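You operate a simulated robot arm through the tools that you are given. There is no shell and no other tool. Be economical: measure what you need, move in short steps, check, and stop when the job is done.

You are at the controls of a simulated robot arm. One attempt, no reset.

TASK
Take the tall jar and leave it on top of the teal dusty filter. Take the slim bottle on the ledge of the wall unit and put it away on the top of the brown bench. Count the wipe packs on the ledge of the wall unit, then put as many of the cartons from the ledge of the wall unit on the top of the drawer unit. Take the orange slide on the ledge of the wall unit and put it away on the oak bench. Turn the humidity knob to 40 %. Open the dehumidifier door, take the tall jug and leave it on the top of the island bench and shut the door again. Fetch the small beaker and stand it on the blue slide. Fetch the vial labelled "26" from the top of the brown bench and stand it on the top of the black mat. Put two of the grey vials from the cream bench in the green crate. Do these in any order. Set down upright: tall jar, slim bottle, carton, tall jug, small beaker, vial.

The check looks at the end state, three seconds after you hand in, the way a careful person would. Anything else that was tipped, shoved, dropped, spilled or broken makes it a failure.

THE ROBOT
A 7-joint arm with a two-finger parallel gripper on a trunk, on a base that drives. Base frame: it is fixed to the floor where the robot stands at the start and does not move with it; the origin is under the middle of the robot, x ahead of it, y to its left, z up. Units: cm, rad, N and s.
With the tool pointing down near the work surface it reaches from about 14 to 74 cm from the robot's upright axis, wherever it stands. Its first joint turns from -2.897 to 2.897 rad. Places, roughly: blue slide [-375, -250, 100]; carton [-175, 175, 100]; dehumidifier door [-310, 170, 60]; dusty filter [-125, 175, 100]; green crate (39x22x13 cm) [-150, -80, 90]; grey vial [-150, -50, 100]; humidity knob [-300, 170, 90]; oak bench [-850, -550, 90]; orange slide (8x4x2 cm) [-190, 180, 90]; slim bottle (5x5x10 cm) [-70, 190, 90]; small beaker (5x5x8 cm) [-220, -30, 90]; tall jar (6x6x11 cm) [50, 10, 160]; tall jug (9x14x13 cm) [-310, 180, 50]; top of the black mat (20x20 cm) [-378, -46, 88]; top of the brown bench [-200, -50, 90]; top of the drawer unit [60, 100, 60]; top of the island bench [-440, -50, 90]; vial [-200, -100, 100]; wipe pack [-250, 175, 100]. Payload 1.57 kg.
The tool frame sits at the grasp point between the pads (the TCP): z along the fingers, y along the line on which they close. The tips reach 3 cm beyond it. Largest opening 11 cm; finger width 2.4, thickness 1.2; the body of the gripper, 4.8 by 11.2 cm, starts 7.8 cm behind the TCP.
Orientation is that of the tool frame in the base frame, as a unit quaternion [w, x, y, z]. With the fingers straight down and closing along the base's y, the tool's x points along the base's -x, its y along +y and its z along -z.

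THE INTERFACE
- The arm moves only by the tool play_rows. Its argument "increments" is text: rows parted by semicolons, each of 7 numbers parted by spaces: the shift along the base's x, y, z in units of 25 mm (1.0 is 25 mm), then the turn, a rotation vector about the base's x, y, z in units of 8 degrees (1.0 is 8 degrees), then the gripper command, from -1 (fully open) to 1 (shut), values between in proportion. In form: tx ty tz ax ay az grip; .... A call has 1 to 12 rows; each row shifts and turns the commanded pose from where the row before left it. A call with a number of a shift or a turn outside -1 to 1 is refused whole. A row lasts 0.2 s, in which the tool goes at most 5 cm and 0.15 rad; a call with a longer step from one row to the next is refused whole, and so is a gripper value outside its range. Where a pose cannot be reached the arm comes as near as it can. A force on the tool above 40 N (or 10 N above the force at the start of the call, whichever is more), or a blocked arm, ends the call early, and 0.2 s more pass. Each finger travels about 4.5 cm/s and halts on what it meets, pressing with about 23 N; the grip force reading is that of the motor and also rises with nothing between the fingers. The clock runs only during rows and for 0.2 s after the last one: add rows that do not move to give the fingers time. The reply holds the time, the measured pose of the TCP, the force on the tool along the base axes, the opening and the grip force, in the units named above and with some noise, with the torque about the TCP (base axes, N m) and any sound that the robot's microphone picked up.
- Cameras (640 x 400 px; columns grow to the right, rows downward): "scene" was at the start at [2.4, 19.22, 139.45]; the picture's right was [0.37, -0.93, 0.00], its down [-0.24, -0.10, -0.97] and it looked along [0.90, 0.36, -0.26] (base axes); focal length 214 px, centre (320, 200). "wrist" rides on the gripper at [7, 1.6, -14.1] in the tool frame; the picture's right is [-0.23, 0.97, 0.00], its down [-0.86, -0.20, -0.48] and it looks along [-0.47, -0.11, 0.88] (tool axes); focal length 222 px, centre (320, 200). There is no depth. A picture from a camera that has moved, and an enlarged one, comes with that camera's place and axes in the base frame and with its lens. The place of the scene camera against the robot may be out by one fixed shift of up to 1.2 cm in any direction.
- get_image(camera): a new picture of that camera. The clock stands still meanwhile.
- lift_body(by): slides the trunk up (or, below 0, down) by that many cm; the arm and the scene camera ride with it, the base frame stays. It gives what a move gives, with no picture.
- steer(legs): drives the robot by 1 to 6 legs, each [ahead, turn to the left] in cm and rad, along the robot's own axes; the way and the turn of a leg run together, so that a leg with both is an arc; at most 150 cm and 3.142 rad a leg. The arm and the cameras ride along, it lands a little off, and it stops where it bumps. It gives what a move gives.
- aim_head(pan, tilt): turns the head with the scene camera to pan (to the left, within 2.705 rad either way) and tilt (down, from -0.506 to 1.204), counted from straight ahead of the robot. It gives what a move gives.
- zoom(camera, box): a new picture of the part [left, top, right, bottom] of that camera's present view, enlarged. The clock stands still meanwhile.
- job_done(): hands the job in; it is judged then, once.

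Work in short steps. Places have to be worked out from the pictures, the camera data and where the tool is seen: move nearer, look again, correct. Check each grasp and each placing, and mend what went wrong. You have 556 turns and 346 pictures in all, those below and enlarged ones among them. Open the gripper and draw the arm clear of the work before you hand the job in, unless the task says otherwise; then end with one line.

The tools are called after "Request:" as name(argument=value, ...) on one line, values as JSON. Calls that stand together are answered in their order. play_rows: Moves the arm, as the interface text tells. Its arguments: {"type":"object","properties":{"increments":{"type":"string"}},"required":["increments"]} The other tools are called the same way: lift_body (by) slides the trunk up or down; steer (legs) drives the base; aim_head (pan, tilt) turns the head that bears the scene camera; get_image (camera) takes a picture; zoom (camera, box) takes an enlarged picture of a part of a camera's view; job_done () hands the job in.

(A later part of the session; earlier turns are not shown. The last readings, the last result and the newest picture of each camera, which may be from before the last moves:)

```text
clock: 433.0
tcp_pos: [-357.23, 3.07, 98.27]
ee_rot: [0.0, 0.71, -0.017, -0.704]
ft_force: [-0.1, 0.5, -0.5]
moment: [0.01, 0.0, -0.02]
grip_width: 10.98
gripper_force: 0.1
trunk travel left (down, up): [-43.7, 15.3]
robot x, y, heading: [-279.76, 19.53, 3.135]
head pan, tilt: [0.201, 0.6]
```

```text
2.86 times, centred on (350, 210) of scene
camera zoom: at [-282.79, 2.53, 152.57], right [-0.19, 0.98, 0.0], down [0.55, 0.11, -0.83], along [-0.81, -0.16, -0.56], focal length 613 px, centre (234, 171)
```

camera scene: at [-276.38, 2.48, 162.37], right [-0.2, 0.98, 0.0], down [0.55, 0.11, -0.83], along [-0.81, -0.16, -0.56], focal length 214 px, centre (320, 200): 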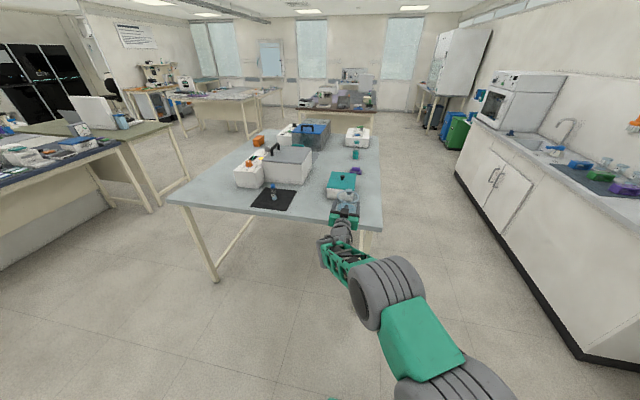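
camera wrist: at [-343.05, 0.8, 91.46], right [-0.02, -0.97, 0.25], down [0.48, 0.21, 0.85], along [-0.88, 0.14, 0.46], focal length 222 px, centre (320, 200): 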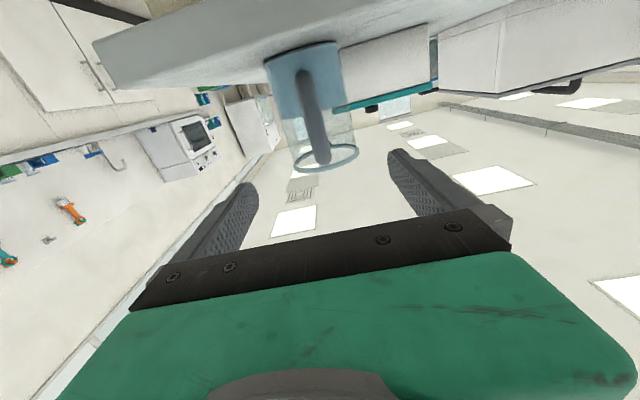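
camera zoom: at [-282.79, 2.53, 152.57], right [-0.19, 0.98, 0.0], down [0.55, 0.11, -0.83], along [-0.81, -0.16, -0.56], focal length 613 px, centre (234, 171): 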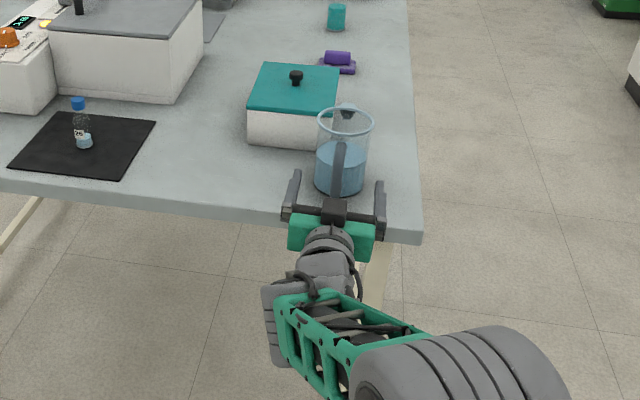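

Jug stands on the island. Next close the door: back off, reposition to the right of the open door.

Request:
steer(legs=[[-12, 0], [0, -2.12], [34, 0], [0, 0.555]])

Request:
aim_head(pan=0.3, tilt=0.5)

Request:
get_image(camera="scene")

```text
clock: 442.7
tcp_pos: [-265.35, 126.27, 98.25]
ee_rot: [0.499, -0.489, 0.515, 0.497]
ft_force: [-0.1, 0.7, 0.2]
moment: [0.02, 0.01, -0.01]
grip_width: 10.99
gripper_force: 0.2
trunk travel left (down, up): [-43.7, 15.3]
robot x, y, heading: [-249.92, 48.91, 1.554]
head pan, tilt: [0.201, 0.6]
```

```text
clock: 443.3
tcp_pos: [-265.4, 126.11, 98.26]
ee_rot: [0.499, -0.488, 0.515, 0.497]
ft_force: [-0.5, -0.2, 1.1]
moment: [0.0, -0.01, 0.02]
grip_width: 10.98
gripper_force: 0.1
trunk travel left (down, up): [-43.7, 15.3]
robot x, y, heading: [-249.29, 48.7, 1.558]
head pan, tilt: [0.3, 0.499]
```

```text
146 pictures are left
camera scene: at [-267.8, 51.81, 153.48], right [0.96, 0.28, 0.0], down [0.14, -0.46, -0.88], along [-0.25, 0.84, -0.48], focal length 214 px, centre (320, 200)
```

scene: 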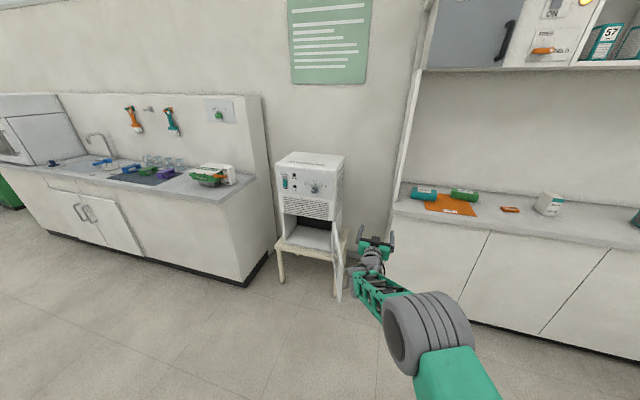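

Request:
zoom(camera="scene", box=[260, 180, 400, 310])

```text
3.08 times, centred on (330, 245) of scene
camera zoom: at [-267.8, 51.81, 153.48], right [0.96, 0.28, 0.0], down [0.14, -0.46, -0.88], along [-0.25, 0.84, -0.48], focal length 660 px, centre (289, 62)
```

zoom: 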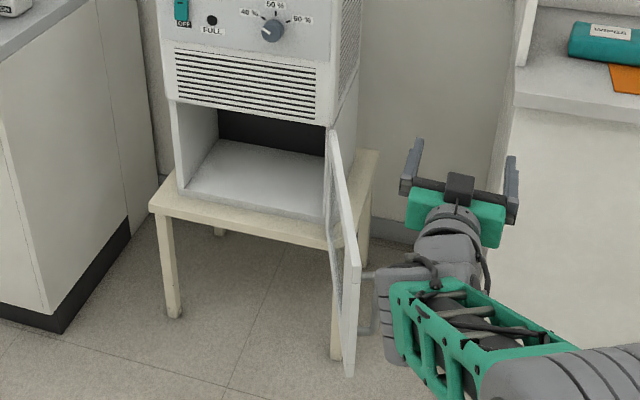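

Door is at ~103°, edge ≈(-285,130). Lower the hand to handle height on the outer (right) side, fingers closed.

Request:
lift_body(by=-40)

Request:
play_rows(increments="0 0.4 0 0 0 0 0;0 0.4 0 0 0 0 0.5;0 0.4 0 0 0 0 1;0 0.4 0 0 0 0 1;0 0 0 0 0 0 1")

Request:
get_image(camera="scene")

Request:
get_image(camera="wrist")

```text
clock: 447.2
tcp_pos: [-265.31, 126.25, 58.28]
ee_rot: [0.499, -0.489, 0.515, 0.497]
ft_force: [-0.1, -0.7, 0.2]
moment: [0.04, 0.0, 0.01]
grip_width: 10.99
gripper_force: 0.0
trunk travel left (down, up): [-3.7, 55.3]
robot x, y, heading: [-249.36, 48.98, 1.556]
head pan, tilt: [0.3, 0.499]
```

```text
clock: 448.4
tcp_pos: [-265.4, 130.19, 58.19]
ee_rot: [0.5, -0.489, 0.515, 0.496]
ft_force: [-0.1, 0.1, 0.3]
moment: [0.03, -0.02, -0.03]
grip_width: 0.77
gripper_force: 0.9
trunk travel left (down, up): [-3.7, 55.3]
robot x, y, heading: [-249.19, 48.62, 1.557]
head pan, tilt: [0.3, 0.499]
```

```text
144 pictures are left
camera scene: at [-267.8, 51.81, 113.48], right [0.96, 0.28, 0.0], down [0.14, -0.46, -0.88], along [-0.25, 0.84, -0.48], focal length 214 px, centre (320, 200)
```

scene: 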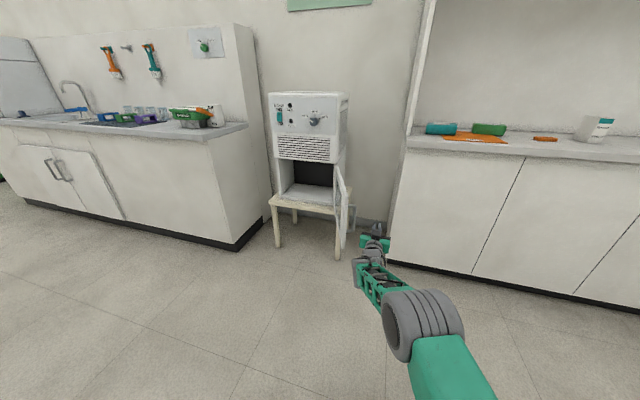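

```text
143 pictures are left
camera wrist: at [-267.51, 115.97, 51.4], right [-0.97, 0.03, 0.25], down [0.21, -0.48, 0.85], along [0.14, 0.88, 0.46], focal length 222 px, centre (320, 200)
```

wrist: 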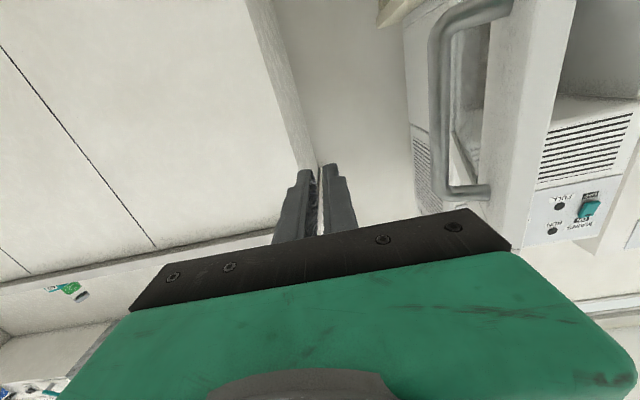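

Retract the arm 20 cm relative and drive 20 cm forward so the hand has travel to the left; then go to the right side of the handle.

Request:
play_rows(increments="0 -0.9 0 0 0 0 1;0 -0.9 0 0 0 0 1;0 -0.9 0 0 0 0 1;0 -0.9 0 0 0 0 1;0 -0.9 0 0 0 0 1;0 -0.9 0 0 0 0 1;0 -0.9 0 0 0 0 1;0 -0.9 0 0 0 0 1;0 0 0 0 0 0 1")

Request:
steer(legs=[[22, 0]])

Request:
get_image(camera="wrist")

```text
clock: 450.4
tcp_pos: [-265.42, 112.12, 58.31]
ee_rot: [0.499, -0.489, 0.515, 0.497]
ft_force: [-0.1, 0.7, -0.3]
moment: [-0.01, 0.02, -0.01]
grip_width: 0.02
gripper_force: 21.4
trunk travel left (down, up): [-3.7, 55.3]
robot x, y, heading: [-249.18, 48.82, 1.555]
head pan, tilt: [0.3, 0.499]
```

```text
clock: 452.0
tcp_pos: [-265.11, 133.66, 58.31]
ee_rot: [0.499, -0.489, 0.515, 0.497]
ft_force: [-0.7, -1.1, 0.2]
moment: [0.0, 0.0, -0.02]
grip_width: 0.0
gripper_force: 21.5
trunk travel left (down, up): [-3.7, 55.3]
robot x, y, heading: [-249.47, 70.09, 1.55]
head pan, tilt: [0.3, 0.499]
```

```text
142 pictures are left
camera wrist: at [-267.3, 119.45, 51.51], right [-0.97, 0.03, 0.25], down [0.21, -0.48, 0.85], along [0.14, 0.88, 0.46], focal length 222 px, centre (320, 200)
```

wrist: 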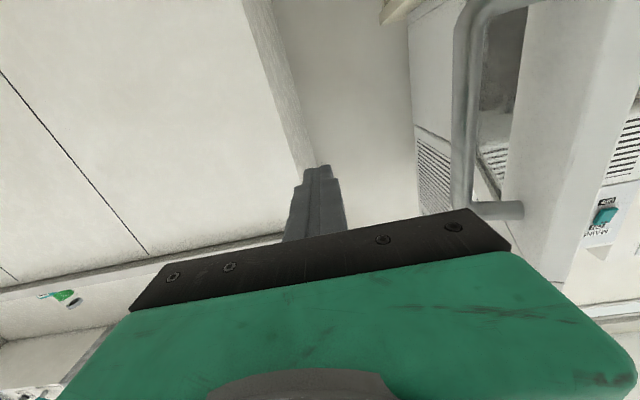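

Push left against the handle.

Request:
play_rows(increments="-0.7 0 0 0 0 0 1;-0.7 0 0 0 0 0 1;-0.7 0 0 0 0 0 1;-0.7 0 0 0 0 0 1;-0.6 0 0 0 0 0 1;-0.5 0 0 0 0 0 1;-0.5 0 0 0 0 0 1;-0.5 0 0 0 0 0 1;-0.5 0 0 0 0 0 1;-0.5 0 0 0 0 0 1;-0.5 0 0 0 0 0 1;0 0 0 0 0 0 1")

Request:
get_image(camera="scene")

```text
clock: 454.6
tcp_pos: [-281.21, 133.53, 58.2]
ee_rot: [0.5, -0.489, 0.514, 0.496]
ft_force: [4.0, -15.2, 4.6]
moment: [-0.04, 0.02, 0.23]
grip_width: 0.02
gripper_force: 20.8
trunk travel left (down, up): [-3.7, 55.3]
robot x, y, heading: [-248.87, 69.83, 1.56]
head pan, tilt: [0.3, 0.499]
stopped in row 12: the force on the tool passed its limit at 42 N (the readings are from after the stop); the commanded pose is now the measured one
```

```text
141 pictures are left
camera scene: at [-267.5, 73.05, 113.5], right [0.96, 0.29, 0.0], down [0.14, -0.46, -0.88], along [-0.25, 0.84, -0.48], focal length 214 px, centre (320, 200)
```

scene: 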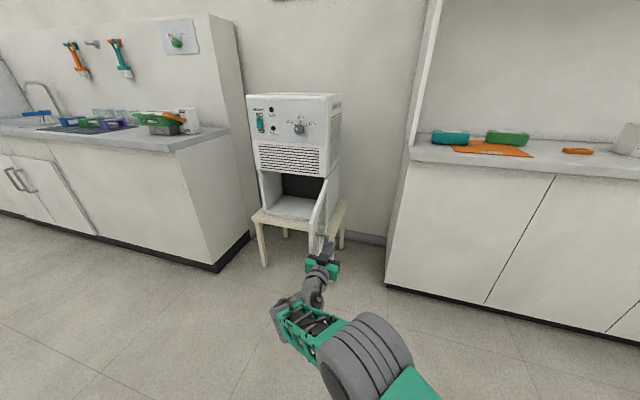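

Request:
get_image(camera="wrist")

Request:
zoom(camera="scene", box=[240, 160, 380, 300])

```text
140 pictures are left
camera wrist: at [-283.32, 119.22, 51.39], right [-0.97, 0.03, 0.25], down [0.2, -0.48, 0.85], along [0.14, 0.88, 0.46], focal length 222 px, centre (320, 200)
```

wrist: 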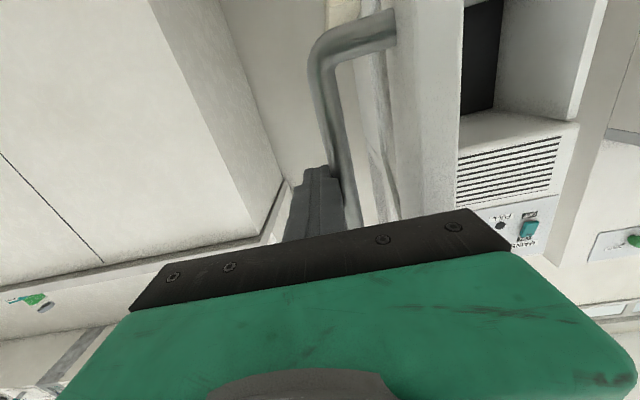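

```text
2.86 times, centred on (310, 230) of scene
camera zoom: at [-267.5, 73.05, 113.5], right [0.96, 0.29, 0.0], down [0.14, -0.46, -0.88], along [-0.25, 0.84, -0.48], focal length 613 px, centre (349, 114)
```

zoom: 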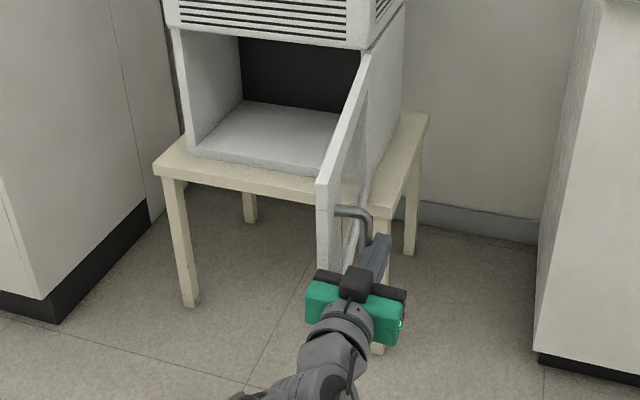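

Continue pushing left slowly with a slight retreat in y.

Request:
play_rows(increments="-0.1 -0.3 0 0 0 0 1;-0.3 -0.1 0 0 0 0 1;-0.3 0 0 0 0 0 1;-0.3 0 0 0 0 0 1;-0.3 0 0 0 0 0 1;-0.3 0 0 0 0 0 1;-0.3 0 0 0 0 0 1;-0.3 0 0 0 0 0 1;-0.3 0.05 0 0 0 0 1;-0.3 0.05 0 0 0 0 1;0 0 0 0 0 0 1")

Request:
zoom(camera="scene", box=[240, 160, 380, 300])

```text
clock: 456.7
tcp_pos: [-288.09, 132.52, 57.99]
ee_rot: [0.499, -0.493, 0.511, 0.497]
ft_force: [0.4, -15.5, 3.8]
moment: [-0.05, 0.07, 0.26]
grip_width: 0.0
gripper_force: 21.4
trunk travel left (down, up): [-3.7, 55.3]
robot x, y, heading: [-249.33, 69.83, 1.566]
head pan, tilt: [0.3, 0.499]
stopped in row 10: the force on the tool passed its limit at 44 N (the readings are from after the stop); the commanded pose is now the measured one
```

```text
2.86 times, centred on (310, 230) of scene
camera zoom: at [-267.53, 72.89, 113.49], right [0.96, 0.29, 0.0], down [0.14, -0.46, -0.88], along [-0.26, 0.84, -0.48], focal length 613 px, centre (349, 114)
```

zoom: 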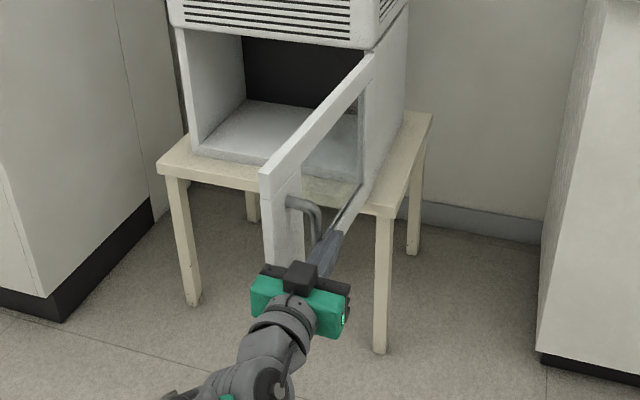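

Door ~78°. Retreat 1 cm in y and continue.

Request:
play_rows(increments="0 -0.5 0 0 0 0 1;-0.3 -0.1 0 0 0 0 1;-0.3 0 0 0 0 0 1;-0.3 0 0 0 0 0 1;-0.3 0 0 0 0 0 1;-0.3 0.05 0 0 0 0 1;-0.3 0.05 0 0 0 0 1;-0.3 0.1 0 0 0 0 1;-0.3 0.1 0 0 0 0 1;-0.3 0.1 0 0 0 0 1;0 0 0 0 0 0 1")

Request:
zoom(camera="scene", box=[240, 160, 380, 300])

```text
clock: 459.1
tcp_pos: [-294.79, 132.0, 57.97]
ee_rot: [0.5, -0.493, 0.512, 0.495]
ft_force: [0.6, -0.2, -0.6]
moment: [0.02, 0.0, 0.03]
grip_width: 0.0
gripper_force: 21.0
trunk travel left (down, up): [-3.7, 55.3]
robot x, y, heading: [-248.99, 70.22, 1.562]
head pan, tilt: [0.3, 0.499]
```

```text
2.86 times, centred on (310, 230) of scene
camera zoom: at [-267.55, 73.05, 113.48], right [0.96, 0.29, 0.0], down [0.14, -0.46, -0.88], along [-0.25, 0.84, -0.48], focal length 613 px, centre (349, 114)
```

zoom: 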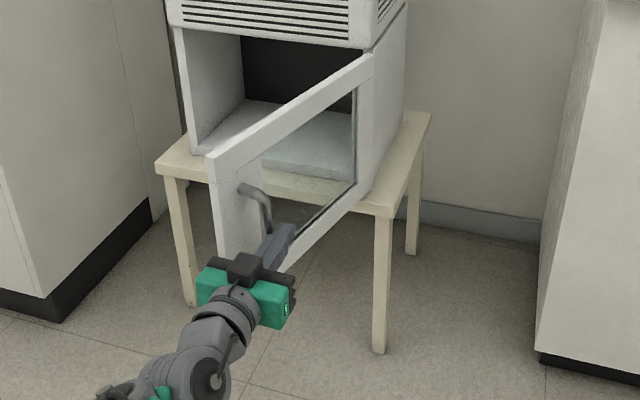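

Use the base for more leftward reach: small forward-left arcs.

Request:
steer(legs=[[5, 0.09]])

Request:
zoom(camera="scene", box=[240, 160, 380, 300])

```text
clock: 460.1
tcp_pos: [-300.47, 132.68, 57.92]
ee_rot: [0.476, -0.516, 0.489, 0.518]
ft_force: [0.3, 0.1, 0.2]
moment: [0.05, -0.02, -0.01]
grip_width: 0.0
gripper_force: 21.4
trunk travel left (down, up): [-3.7, 55.3]
robot x, y, heading: [-249.19, 75.08, 1.656]
head pan, tilt: [0.3, 0.499]
```

```text
2.86 times, centred on (310, 230) of scene
camera zoom: at [-267.91, 76.44, 113.48], right [0.93, 0.38, 0.0], down [0.18, -0.44, -0.88], along [-0.33, 0.81, -0.48], focal length 613 px, centre (349, 114)
```

zoom: 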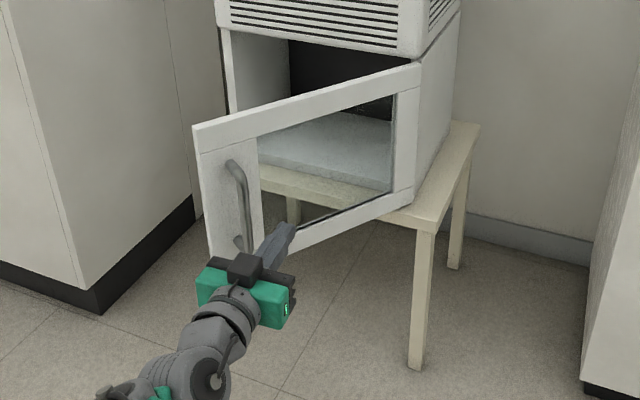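

Door ~53°. Retract the hand and reposition the robot further left to finish pushing it shut.

Request:
play_rows(increments="0 -0.9 0 0 0 -0.2 1;0.4 -0.9 0 0 0 -0.2 1;0.6 -0.9 0 0 0 -0.2 1;0.8 -0.9 0 0 0 0 1;0.9 -0.9 0 0 0 0 1;0.9 -0.9 0 0 0 0 1;0.9 -0.9 0 0 0 0 1;0 0 0 0 0 0 1")

Request:
steer(legs=[[-20, 0], [0, 0.75], [44, 0], [0, -0.83]])

Request:
get_image(camera="scene")

```text
clock: 461.9
tcp_pos: [-291.88, 119.57, 57.69]
ee_rot: [0.498, -0.494, 0.511, 0.497]
ft_force: [-0.5, -0.4, -0.1]
moment: [-0.02, -0.01, 0.0]
grip_width: 0.0
gripper_force: 21.5
out of reach, approached as far as the arm can: row 6, 7
trunk travel left (down, up): [-3.7, 55.3]
robot x, y, heading: [-249.52, 75.12, 1.655]
head pan, tilt: [0.3, 0.499]
```

```text
clock: 469.9
tcp_pos: [-320.54, 131.04, 57.84]
ee_rot: [0.51, -0.482, 0.523, 0.484]
ft_force: [-0.6, -0.6, -0.8]
moment: [-0.03, 0.02, 0.02]
grip_width: 0.0
gripper_force: 21.4
trunk travel left (down, up): [-3.7, 55.3]
robot x, y, heading: [-280.36, 84.29, 1.605]
head pan, tilt: [0.3, 0.499]
```

```text
135 pictures are left
camera scene: at [-298.88, 86.69, 113.48], right [0.95, 0.33, 0.0], down [0.16, -0.45, -0.88], along [-0.29, 0.83, -0.48], focal length 214 px, centre (320, 200)
```

scene: 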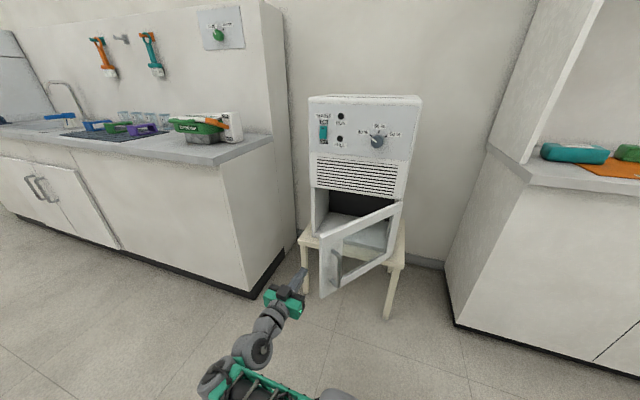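

Move right to x≈-308 in front of the face, then push forward.

Request:
play_rows(increments="0.6 -0.2 0 0 0 0 1;0.8 0 0 0 0 0 1;0.8 0 0 0 0 0 1;0.8 0 0 0 0 0 1;0.8 0 0 0 0 0 1;0.8 0 0 0 0 0 1;0.4 0 0 0 0 0 1;0 0 0 0 0 0 1")

Request:
play_rows(increments="0 0.6 0 0 0 0 1;0 0.6 0 0 0 0 1;0 0.6 0 0 0 0 1;0 0.5 0 0 0 0 1;0 0.5 0 0 0 0 1;0 0.4 0 0 0 0 1;0 0.4 0 0 0 0 1;0 0.4 0 0 0 0 1;0 0.4 0 0 0 0 1;0 0 0 0 0 0 1")

Request:
get_image(camera="scene")

```text
clock: 471.7
tcp_pos: [-307.97, 130.64, 57.73]
ee_rot: [0.511, -0.479, 0.525, 0.483]
ft_force: [0.4, -0.1, -0.2]
moment: [0.03, -0.01, 0.0]
grip_width: 0.0
gripper_force: 21.2
trunk travel left (down, up): [-3.7, 55.3]
robot x, y, heading: [-280.42, 84.23, 1.603]
head pan, tilt: [0.3, 0.499]
```

```text
clock: 473.9
tcp_pos: [-308.05, 141.46, 57.62]
ee_rot: [0.511, -0.481, 0.524, 0.483]
ft_force: [-0.7, 0.0, -0.5]
moment: [-0.01, -0.04, 0.03]
grip_width: 0.01
gripper_force: 20.8
trunk travel left (down, up): [-3.7, 55.3]
robot x, y, heading: [-280.45, 84.13, 1.6]
head pan, tilt: [0.3, 0.499]
```

```text
134 pictures are left
camera scene: at [-298.88, 86.7, 113.48], right [0.95, 0.33, 0.0], down [0.16, -0.45, -0.88], along [-0.29, 0.83, -0.48], focal length 214 px, centre (320, 200)
```

scene: 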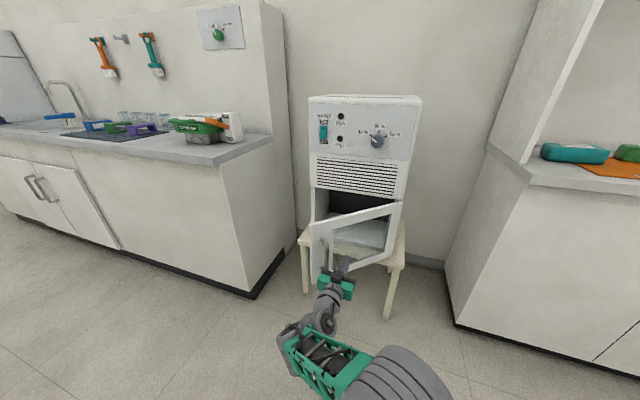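

The fingertip is near the glass; shift it left onto the frame beside the handle and continue.

Request:
play_rows(increments="0 -0.8 0 0 0 0 1;-0.7 -0.4 0 0 0 0 1;-0.8 0 0 0 0 0 1;-0.8 0 0 0 0 0 1;0 0 0 0 0 0 1")

Request:
get_image(camera="wrist")

Request:
zoom(camera="scene", box=[270, 190, 430, 310])

```text
clock: 475.1
tcp_pos: [-313.81, 138.32, 57.82]
ee_rot: [0.511, -0.481, 0.523, 0.484]
ft_force: [0.4, 0.2, 0.2]
moment: [-0.01, 0.03, -0.01]
grip_width: 0.0
gripper_force: 21.5
trunk travel left (down, up): [-3.7, 55.3]
robot x, y, heading: [-280.17, 84.21, 1.599]
head pan, tilt: [0.3, 0.499]
```

```text
133 pictures are left
camera wrist: at [-316.56, 124.16, 51.02], right [-0.97, 0.07, 0.24], down [0.18, -0.48, 0.86], along [0.18, 0.87, 0.45], focal length 222 px, centre (320, 200)
```

wrist: 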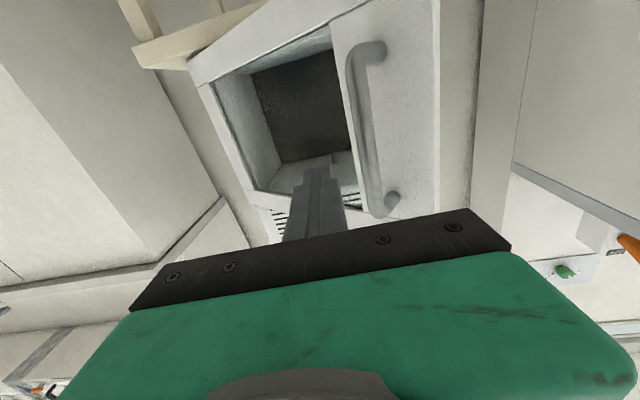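

```text
3.33 times, centred on (350, 250) of scene
camera zoom: at [-298.88, 86.7, 113.48], right [0.95, 0.33, 0.0], down [0.16, -0.45, -0.88], along [-0.29, 0.83, -0.48], focal length 715 px, centre (220, 33)
```

zoom: 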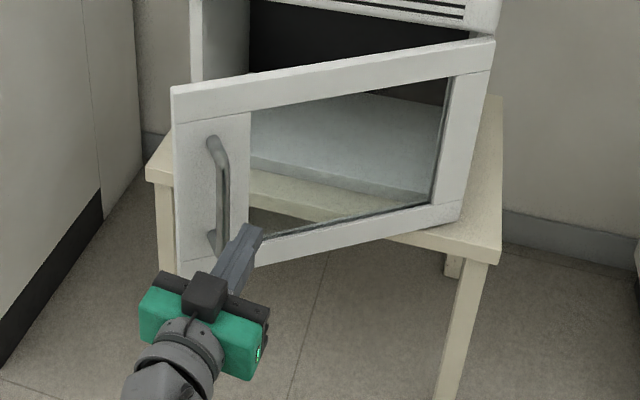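

Push on the handle bar itself: move left to x≈-321, then follow the closing arc.

Request:
play_rows(increments="-0.7 0 0 0 0 0 1;-0.7 0 0 0 0 0 1;-0.7 0.2 0 0 0 0 1;-0.7 0.5 0 0 0 0 1;0 0.5 0 0 0 0 1;-0.2 0.43 0 0 0 0 1;-0.26 0.43 0 0 0 0 1;-0.26 0.43 0 0 0 0 1;-0.26 0.43 0 0 0 0 1;-0.26 0.43 0 0 0 0 1;-0.2 0.43 0 0 0 0 1;0 0 0 0 0 0 1")

Request:
zoom(camera="scene", box=[270, 190, 430, 310])

```text
clock: 477.7
tcp_pos: [-324.42, 148.02, 57.83]
ee_rot: [0.51, -0.481, 0.524, 0.484]
ft_force: [-0.3, 0.3, -0.5]
moment: [-0.03, 0.01, 0.02]
grip_width: 0.0
gripper_force: 21.3
trunk travel left (down, up): [-3.7, 55.3]
robot x, y, heading: [-280.35, 84.29, 1.604]
head pan, tilt: [0.3, 0.499]
```

```text
3.33 times, centred on (350, 250) of scene
camera zoom: at [-298.88, 86.7, 113.48], right [0.95, 0.33, 0.0], down [0.16, -0.45, -0.88], along [-0.29, 0.83, -0.48], focal length 715 px, centre (220, 33)
```

zoom: 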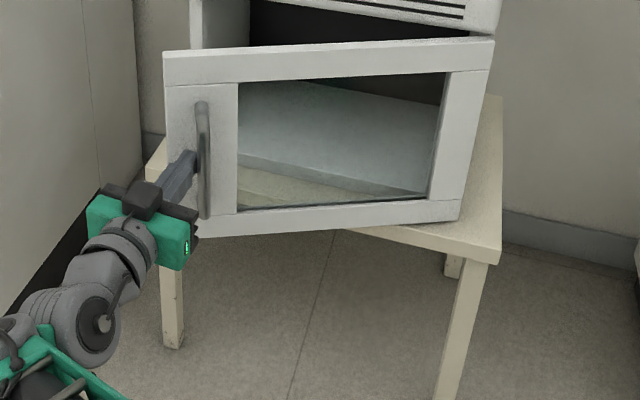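

Good. Continue to close.

Request:
play_rows(increments="-0.12 0.44 0 0 0 0 1;-0.12 0.44 0 0 0 0 1;-0.12 0.44 0 0 0 0 1;-0.1 0.4 0 0 0 0 1;-0.08 0.4 0 0 0 0 1;-0.08 0.4 0 0 0 0 1;-0.05 0.4 0 0 0 0 1;-0.05 0.4 0 0 0 0 1;-0.05 0.35 0 0 0 0 1;0 0 0 0 0 0 1")

Request:
zoom(camera="scene", box=[270, 160, 430, 310])

```text
clock: 479.2
tcp_pos: [-326.82, 154.16, 57.72]
ee_rot: [0.507, -0.484, 0.52, 0.489]
ft_force: [-9.9, -3.7, -0.5]
moment: [0.07, -0.1, -0.11]
grip_width: 0.0
gripper_force: 21.5
trunk travel left (down, up): [-3.7, 55.3]
robot x, y, heading: [-280.35, 83.85, 1.612]
head pan, tilt: [0.3, 0.499]
stopped in row 7: the force on the tool passed its limit at 42 N (the readings are from after the stop); the commanded pose is now the measured one
```

```text
2.67 times, centred on (350, 235) of scene
camera zoom: at [-298.97, 86.45, 113.47], right [0.94, 0.34, 0.0], down [0.16, -0.45, -0.88], along [-0.3, 0.83, -0.48], focal length 572 px, centre (240, 107)
```

zoom: 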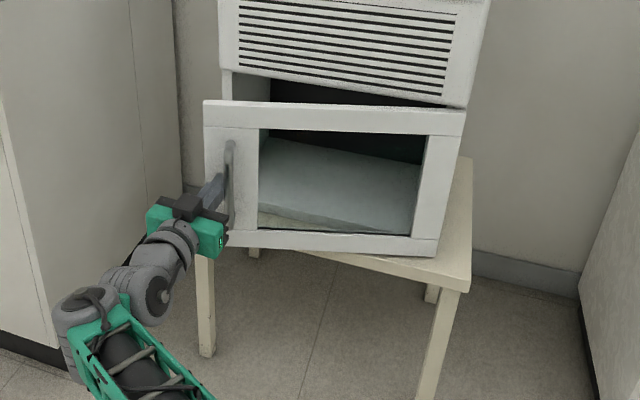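

The finger slid left of the bar. Shift left a bit, continue pushing the frame.

Request:
play_rows(increments="-0.5 -0.1 0 0 0 0 1;-0.2 0.3 0 0 0 0 1;-0.1 0.4 0 0 0 0 1;-0.1 0.4 0 0 0 0 1;-0.1 0.4 0 0 0 0 1;-0.05 0.4 0 0 0 0 1;-0.05 0.4 0 0 0 0 1;-0.05 0.4 0 0 0 0 1;0 0.4 0 0 0 0 1;0 0.4 0 0 0 0 1;0 0.3 0 0 0 0 1;0 0 0 0 0 0 1")

Request:
zoom(camera="scene", box=[270, 160, 430, 310])

```text
clock: 481.4
tcp_pos: [-328.59, 158.49, 57.8]
ee_rot: [0.501, -0.489, 0.516, 0.493]
ft_force: [-10.4, -3.4, -0.8]
moment: [0.02, -0.08, -0.09]
grip_width: 0.02
gripper_force: 21.2
out of reach, approached as far as the arm can: row 5, 6, 7, 8, 9, 10, 11
trunk travel left (down, up): [-3.7, 55.3]
robot x, y, heading: [-280.6, 84.16, 1.622]
head pan, tilt: [0.3, 0.499]
stopped in row 11: the force on the tool passed its limit at 42 N (the readings are from after the stop); the commanded pose is now the measured one
```

```text
2.67 times, centred on (350, 235) of scene
camera zoom: at [-299.0, 86.27, 113.47], right [0.94, 0.35, 0.0], down [0.17, -0.45, -0.88], along [-0.3, 0.82, -0.48], focal length 572 px, centre (240, 107)
```

zoom: 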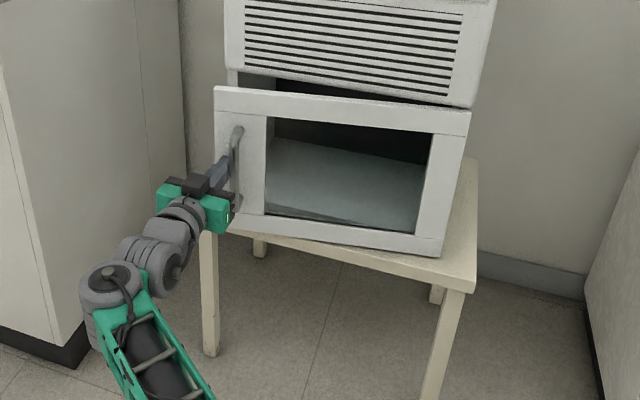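

Nearly shut. Back off, drive closer, and push at x≈-330 (left of the bar).

Request:
play_rows(increments="-0.1 -0.6 0 0 0 0 1;0 -0.6 0 0 0 0 1;0 -0.6 0 0 0 0 1;0 -0.5 0 0 0 0 1;0 0 0 0 0 0 1")

Request:
steer(legs=[[0, 0.04], [6, 0]])

Request:
get_image(camera="wrist")

```text
clock: 482.6
tcp_pos: [-329.56, 154.2, 57.99]
ee_rot: [0.502, -0.488, 0.517, 0.492]
ft_force: [-0.2, 0.0, 0.6]
moment: [0.01, 0.04, 0.04]
grip_width: 0.0
gripper_force: 21.4
out of reach, approached as far as the arm can: row 3, 4
trunk travel left (down, up): [-3.7, 55.3]
robot x, y, heading: [-280.16, 84.26, 1.619]
head pan, tilt: [0.3, 0.499]
```

```text
clock: 484.0
tcp_pos: [-332.86, 158.08, 58.0]
ee_rot: [0.493, -0.498, 0.506, 0.502]
ft_force: [0.1, -0.2, 0.0]
moment: [0.04, 0.01, 0.03]
grip_width: 0.01
gripper_force: 21.4
trunk travel left (down, up): [-3.7, 55.3]
robot x, y, heading: [-280.94, 90.18, 1.659]
head pan, tilt: [0.3, 0.499]
```

```text
128 pictures are left
camera wrist: at [-334.6, 143.74, 51.27], right [-0.97, 0.0, 0.25], down [0.22, -0.47, 0.86], along [0.12, 0.88, 0.45], focal length 222 px, centre (320, 200)
```

wrist: 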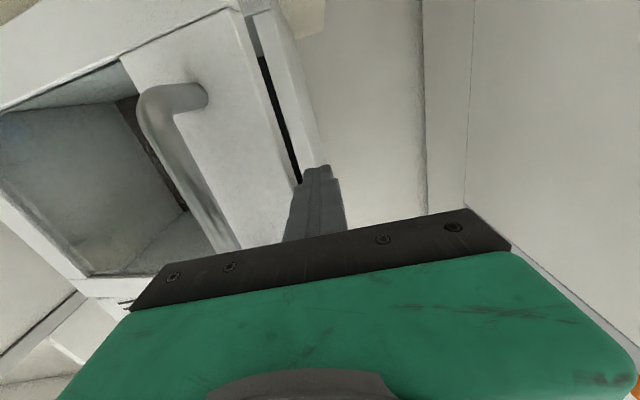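

Slightly too far left. Back 4 cm, right 3 cm, then push.

Request:
play_rows(increments="0 -0.8 0 0 0 0 1;0 -0.8 0 0 0 0 1;0.6 -0.2 0 0 0 0 1;0.7 0 0 0 0 0 1;0 0.4 0 0 0 0 1;0 0.4 0 0 0 0 1;0 0 0 0 0 0 1")

Request:
get_image(camera="wrist")

```text
clock: 485.6
tcp_pos: [-333.39, 158.87, 57.99]
ee_rot: [0.493, -0.499, 0.506, 0.503]
ft_force: [0.2, 0.9, -0.4]
moment: [0.0, -0.03, 0.0]
grip_width: 0.04
gripper_force: 20.9
out of reach, approached as far as the arm can: row 1, 2, 3, 4
trunk travel left (down, up): [-3.7, 55.3]
robot x, y, heading: [-281.09, 90.41, 1.66]
head pan, tilt: [0.3, 0.499]
```

```text
127 pictures are left
camera wrist: at [-335.13, 144.56, 51.17], right [-0.97, 0.0, 0.25], down [0.22, -0.47, 0.86], along [0.12, 0.88, 0.45], focal length 222 px, centre (320, 200)
```

wrist: 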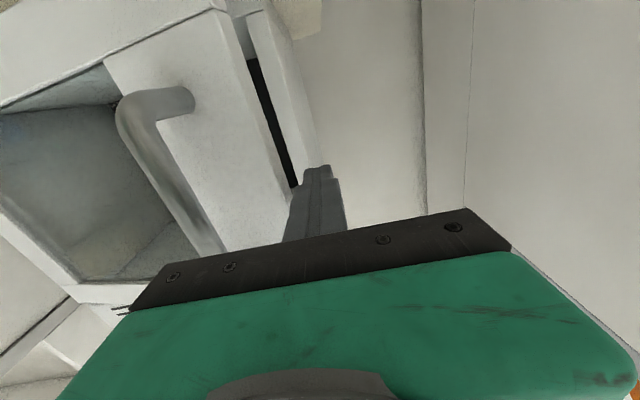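

Use the base: back 7 cm, turn right slightly, then drive forward to push.

Request:
steer(legs=[[-7, 0], [0, -0.05]])

Request:
get_image(camera="wrist")

```text
clock: 487.0
tcp_pos: [-329.29, 154.48, 57.88]
ee_rot: [0.505, -0.485, 0.519, 0.49]
ft_force: [1.0, -1.1, 0.8]
moment: [0.04, -0.01, -0.02]
grip_width: 0.0
gripper_force: 21.5
trunk travel left (down, up): [-3.7, 55.3]
robot x, y, heading: [-280.3, 83.36, 1.613]
head pan, tilt: [0.3, 0.499]
```

```text
126 pictures are left
camera wrist: at [-331.71, 140.26, 51.17], right [-0.97, 0.05, 0.25], down [0.19, -0.48, 0.86], along [0.16, 0.88, 0.45], focal length 222 px, centre (320, 200)
```

wrist: 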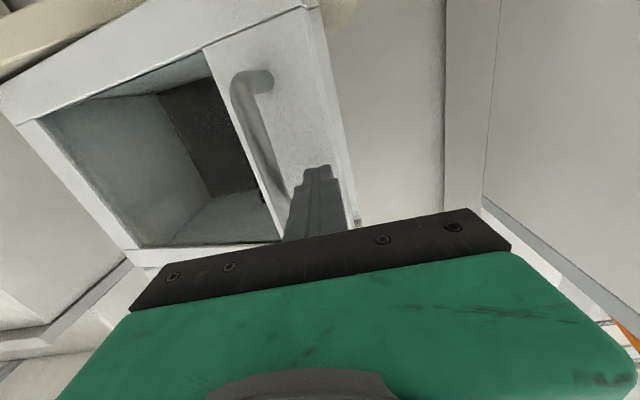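

Good position. Drive forward in small legs to push shut.

Request:
steer(legs=[[5, 0]])

Request:
steer(legs=[[3, 0]])

Request:
get_image(camera="wrist")

Request:
zoom(camera="scene", box=[270, 160, 430, 310])

```text
clock: 487.9
tcp_pos: [-329.49, 159.59, 57.97]
ee_rot: [0.504, -0.485, 0.52, 0.49]
ft_force: [-0.4, -0.9, 0.1]
moment: [0.01, 0.0, 0.01]
grip_width: 0.0
gripper_force: 20.8
trunk travel left (down, up): [-3.7, 55.3]
robot x, y, heading: [-280.32, 88.24, 1.611]
head pan, tilt: [0.3, 0.499]
```

```text
clock: 488.8
tcp_pos: [-329.53, 162.52, 58.01]
ee_rot: [0.506, -0.485, 0.519, 0.489]
ft_force: [-0.9, 0.0, 0.6]
moment: [-0.05, -0.05, 0.01]
grip_width: 0.0
gripper_force: 20.9
trunk travel left (down, up): [-3.7, 55.3]
robot x, y, heading: [-280.75, 91.69, 1.609]
head pan, tilt: [0.3, 0.499]
```

```text
125 pictures are left
camera wrist: at [-331.96, 148.44, 51.17], right [-0.97, 0.05, 0.25], down [0.19, -0.48, 0.86], along [0.16, 0.88, 0.45], focal length 222 px, centre (320, 200)
```

wrist: 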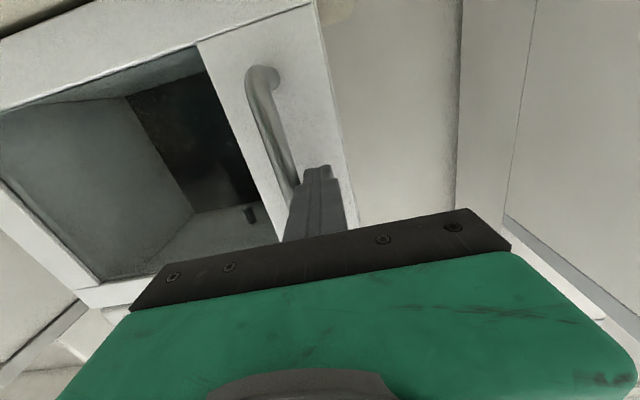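

```text
2.67 times, centred on (350, 235) of scene
camera zoom: at [-299.14, 93.63, 113.48], right [0.94, 0.33, 0.0], down [0.16, -0.45, -0.88], along [-0.29, 0.83, -0.48], focal length 572 px, centre (240, 107)
```

zoom: 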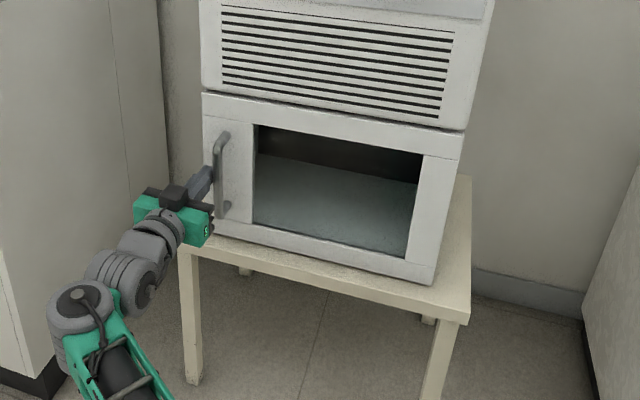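

Almost flush. Push a little further until resistance.

Request:
steer(legs=[[1, 0]])

Request:
steer(legs=[[0.7, 0]])

Request:
zoom(camera="scene", box=[290, 170, 420, 280])

```text
clock: 489.5
tcp_pos: [-329.62, 163.66, 57.95]
ee_rot: [0.505, -0.485, 0.52, 0.49]
ft_force: [-0.2, -0.4, -0.7]
moment: [0.0, 0.02, 0.03]
grip_width: 0.01
gripper_force: 21.4
trunk travel left (down, up): [-3.7, 55.3]
robot x, y, heading: [-280.92, 92.63, 1.61]
head pan, tilt: [0.3, 0.499]
```

```text
clock: 490.2
tcp_pos: [-329.71, 164.27, 57.84]
ee_rot: [0.505, -0.485, 0.519, 0.49]
ft_force: [-3.1, -0.1, -1.7]
moment: [-0.01, -0.03, -0.02]
grip_width: 0.03
gripper_force: 21.2
trunk travel left (down, up): [-3.7, 55.3]
robot x, y, heading: [-280.76, 92.93, 1.603]
head pan, tilt: [0.3, 0.499]
```

```text
3.64 times, centred on (355, 225) of scene
camera zoom: at [-299.23, 95.3, 113.47], right [0.94, 0.33, 0.0], down [0.16, -0.45, -0.88], along [-0.29, 0.83, -0.48], focal length 780 px, centre (193, 109)
```

zoom: 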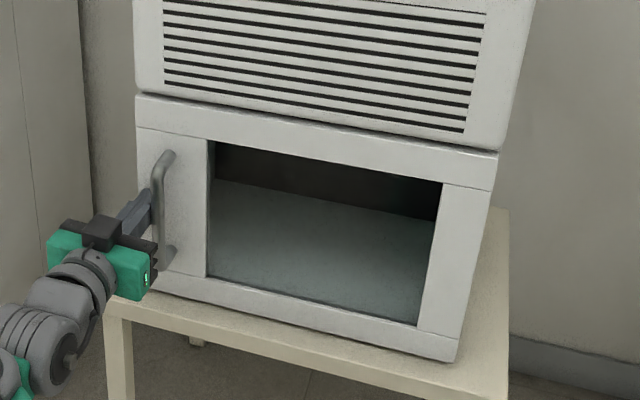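

Request:
steer(legs=[[0.6, 0]])

Request:
get_image(camera="wrist")

```text
clock: 491.1
tcp_pos: [-329.68, 164.45, 58.0]
ee_rot: [0.506, -0.484, 0.521, 0.489]
ft_force: [4.0, -7.5, 0.3]
moment: [0.13, 0.05, -0.04]
grip_width: 0.0
gripper_force: 21.2
trunk travel left (down, up): [-3.7, 55.3]
robot x, y, heading: [-280.5, 93.69, 1.614]
head pan, tilt: [0.3, 0.499]
stopped in leg 1: the force on the tool passed its limit at 47 N (the readings are from after the stop); the commanded pose is now the measured one
```

```text
122 pictures are left
camera wrist: at [-332.22, 150.25, 51.21], right [-0.97, 0.05, 0.25], down [0.19, -0.48, 0.86], along [0.16, 0.88, 0.46], focal length 222 px, centre (320, 200)
```

wrist: 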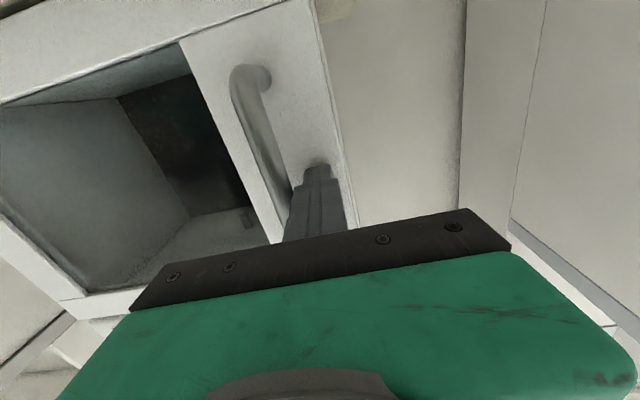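

Door is shut. Back away and check, then return to tool-down posture.

Request:
steer(legs=[[-28, 0]])

Request:
lift_body(by=38)

Request:
get_image(camera="scene")

```text
clock: 493.0
tcp_pos: [-328.6, 136.4, 57.84]
ee_rot: [0.505, -0.485, 0.52, 0.489]
ft_force: [0.7, -0.5, 0.3]
moment: [0.03, -0.01, -0.03]
grip_width: 0.01
gripper_force: 21.8
trunk travel left (down, up): [-3.7, 55.3]
robot x, y, heading: [-279.43, 65.39, 1.611]
head pan, tilt: [0.3, 0.499]
```

```text
clock: 496.7
tcp_pos: [-328.56, 136.36, 95.84]
ee_rot: [0.505, -0.484, 0.52, 0.489]
ft_force: [-0.9, -0.1, 0.0]
moment: [0.0, 0.03, 0.01]
grip_width: 0.01
gripper_force: 21.0
trunk travel left (down, up): [-41.7, 17.3]
robot x, y, heading: [-279.79, 65.38, 1.61]
head pan, tilt: [0.3, 0.499]
```

```text
121 pictures are left
camera scene: at [-298.06, 67.64, 151.47], right [0.94, 0.34, 0.0], down [0.16, -0.45, -0.88], along [-0.29, 0.83, -0.48], focal length 214 px, centre (320, 200)
```

scene: 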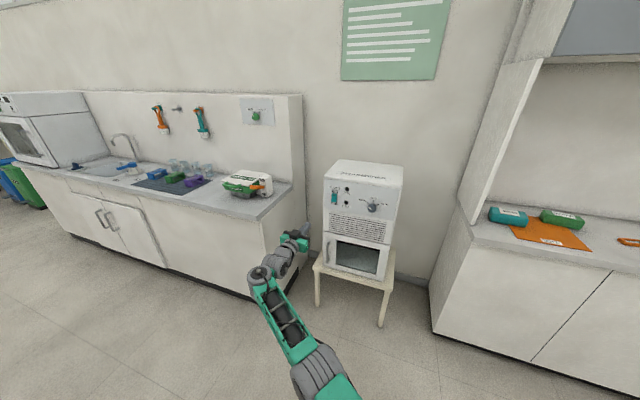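

Door closed. Retract and raise the arm, then pitch down.

Request:
play_rows(increments="0.5 -0.85 0.9 0 0 0 1;0.8 -0.85 0.95 0 0 0 1;0.8 -0.85 0.95 0 0 0 1;0.8 -0.85 0.95 0 0 0 1;0.8 -0.85 0.95 0 0 0 1;0.8 -0.85 0.95 0 0 0 1;0.8 -0.85 0.95 0 0 0 1;0.8 -0.85 0.95 0 0 0 1;0.8 -0.5 0.95 0 0 0 1;0.3 0 0.95 0 0 0 1;0 0 0 0 0 0 1")

Request:
play_rows(increments="0 -0.3 -0.2 -1 0 0 0;0 -0.3 -0.2 -1 0 0 0;0 -0.4 -0.2 -1 0 0 0;0 -0.4 -0.3 -1 0 0 0;0 -0.4 -0.4 -1 0 0 0;0 -0.4 -0.4 -1 0 0 0;0 -0.4 -0.3 -1 0 0 0;0 -0.3 -0.3 -1 0 0 0;0 -0.3 -0.2 -1 0 0 0;0 -0.3 -0.1 -1 0 0 0;0 -0.2 -0.1 -1 0 0 0;0 0 0 -0.2 0 0 0")

Request:
get_image(camera="scene")

```text
clock: 499.1
tcp_pos: [-328.76, 132.15, 112.69]
ee_rot: [0.506, -0.484, 0.522, 0.487]
ft_force: [-0.4, 0.5, -0.2]
moment: [0.0, -0.03, 0.03]
grip_width: 0.02
gripper_force: 21.9
out of reach, approached as far as the arm can: row 1, 2, 3, 4, 5, 6, 7, 8, 9, 10
trunk travel left (down, up): [-41.7, 17.3]
robot x, y, heading: [-279.32, 65.9, 1.613]
head pan, tilt: [0.3, 0.499]
```

```text
clock: 501.7
tcp_pos: [-324.06, 112.75, 97.71]
ee_rot: [0.066, -0.697, 0.713, 0.03]
ft_force: [0.3, 0.5, -0.1]
moment: [0.02, 0.0, -0.04]
grip_width: 5.53
gripper_force: 0.1
out of reach, approached as far as the arm can: row 3, 4, 5, 6, 7, 8, 9, 10, 11
trunk travel left (down, up): [-41.7, 17.3]
robot x, y, heading: [-279.46, 65.61, 1.613]
head pan, tilt: [0.3, 0.499]
```

```text
120 pictures are left
camera scene: at [-298.04, 67.64, 151.48], right [0.94, 0.34, 0.0], down [0.16, -0.45, -0.88], along [-0.29, 0.83, -0.48], focal length 214 px, centre (320, 200)
```

scene: 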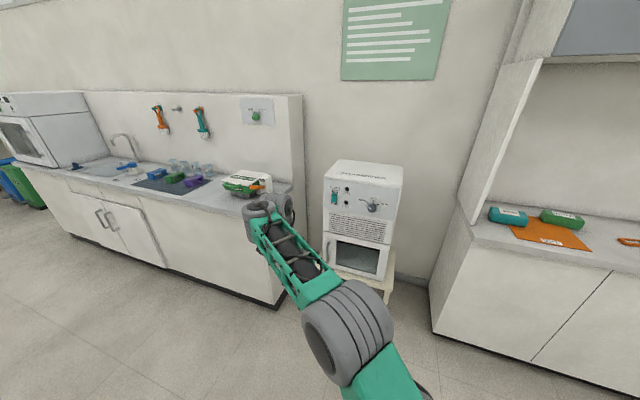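

Tool is nearly down. Start driving toward the east side of the cream bench (for the grey vials), then straighten the tool.

Request:
steer(legs=[[0, -1.613], [150, 0], [62, 0]])

Request:
play_rows(increments="0 0 0.3 0 0 0 0;0 0 0 0 0 0 0")

```text
clock: 516.2
tcp_pos: [-17.13, 104.23, 97.68]
ee_rot: [0.067, 0.037, 0.997, -0.026]
ft_force: [0.0, -0.6, 0.3]
moment: [0.01, 0.03, 0.0]
grip_width: 5.52
gripper_force: 0.0
trunk travel left (down, up): [-41.7, 17.3]
robot x, y, heading: [-66.74, 62.07, -0.01]
head pan, tilt: [0.3, 0.499]
```

```text
clock: 516.8
tcp_pos: [-17.04, 104.28, 97.65]
ee_rot: [0.068, 0.036, 0.997, -0.027]
ft_force: [0.5, -0.5, 0.3]
moment: [0.0, -0.02, -0.02]
grip_width: 5.5
gripper_force: 0.0
out of reach, approached as far as the arm can: row 1
trunk travel left (down, up): [-41.7, 17.3]
robot x, y, heading: [-66.68, 62.13, -0.011]
head pan, tilt: [0.3, 0.499]
```

Request:
play_rows(increments="-0.4 -0.8 0.2 0.1 0.25 0.13 0;-0.4 -0.8 0.2 0.1 0.25 0.13 0;-0.4 -0.8 0.2 0.1 0.25 0.13 0;-0.4 -0.8 0.2 0.1 0.22 0.13 0;-0.4 -0.8 0.2 0 0 0 0;-0.4 -0.8 0.2 0 0 0 0;-0.4 -0.8 0.2 0 0 0 0;-0.4 -0.8 0.2 0 0 0 0;0 -0.8 0.2 0 0 0 0;0 0 0 0 0 0 0")

Request:
get_image(camera="scene")

```text
clock: 519.0
tcp_pos: [-24.88, 86.47, 102.33]
ee_rot: [0.0, 0.0, 1.0, 0.002]
ft_force: [0.3, -0.8, 0.6]
moment: [0.01, -0.02, -0.02]
grip_width: 5.5
gripper_force: 0.0
trunk travel left (down, up): [-41.7, 17.3]
robot x, y, heading: [-66.92, 62.14, -0.008]
head pan, tilt: [0.3, 0.499]
```

```text
119 pictures are left
camera scene: at [-64.17, 80.56, 151.48], right [0.29, -0.96, 0.0], down [-0.46, -0.14, -0.88], along [0.84, 0.25, -0.48], focal length 214 px, centre (320, 200)
```

scene: 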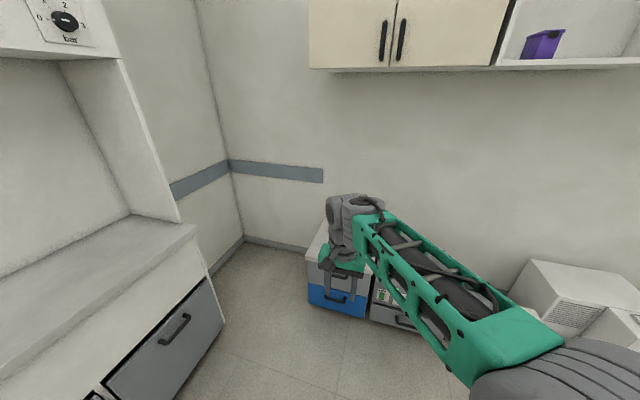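

Request:
lift_body(by=14)

Request:
steer(legs=[[0, -1.53], [105, 0], [0, -1.6]])

Request:
aim_head(pan=0.2, tilt=0.6)

Request:
get_image(camera="scene")

```text
clock: 520.7
tcp_pos: [-25.01, 86.45, 116.21]
ee_rot: [0.001, 0.001, 1.0, 0.002]
ft_force: [0.4, -1.0, 0.4]
moment: [0.01, 0.0, -0.03]
grip_width: 5.51
gripper_force: 0.1
trunk travel left (down, up): [-55.7, 3.3]
robot x, y, heading: [-66.8, 62.14, -0.01]
head pan, tilt: [0.3, 0.499]
```

```text
clock: 533.6
tcp_pos: [-104.96, -66.7, 116.33]
ee_rot: [0.001, 1.0, 0.008, -0.001]
ft_force: [-0.2, -0.1, 0.8]
moment: [0.01, 0.01, -0.03]
grip_width: 5.54
gripper_force: 0.0
trunk travel left (down, up): [-55.7, 3.3]
robot x, y, heading: [-63.12, -41.99, -3.129]
head pan, tilt: [0.3, 0.499]
```

```text
clock: 534.3
tcp_pos: [-104.88, -66.7, 116.29]
ee_rot: [0.002, 1.0, 0.008, 0.0]
ft_force: [0.1, -0.4, 0.3]
moment: [-0.01, 0.02, 0.0]
grip_width: 5.51
gripper_force: 0.1
trunk travel left (down, up): [-55.7, 3.3]
robot x, y, heading: [-63.32, -41.6, -3.136]
head pan, tilt: [0.201, 0.6]
```

```text
118 pictures are left
camera scene: at [-66.29, -58.85, 164.58], right [-0.21, 0.98, 0.0], down [0.55, 0.12, -0.83], along [-0.81, -0.17, -0.56], focal length 214 px, centre (320, 200)
```

scene: 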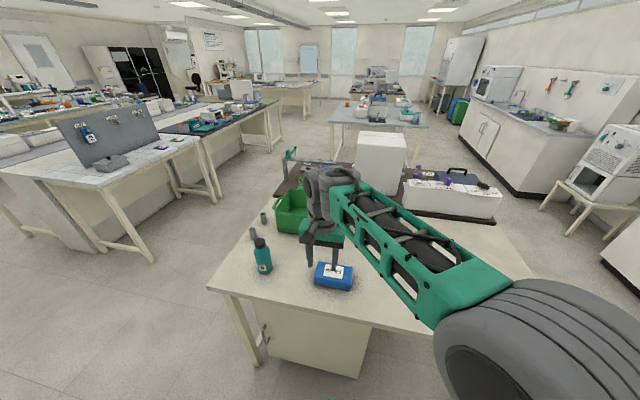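

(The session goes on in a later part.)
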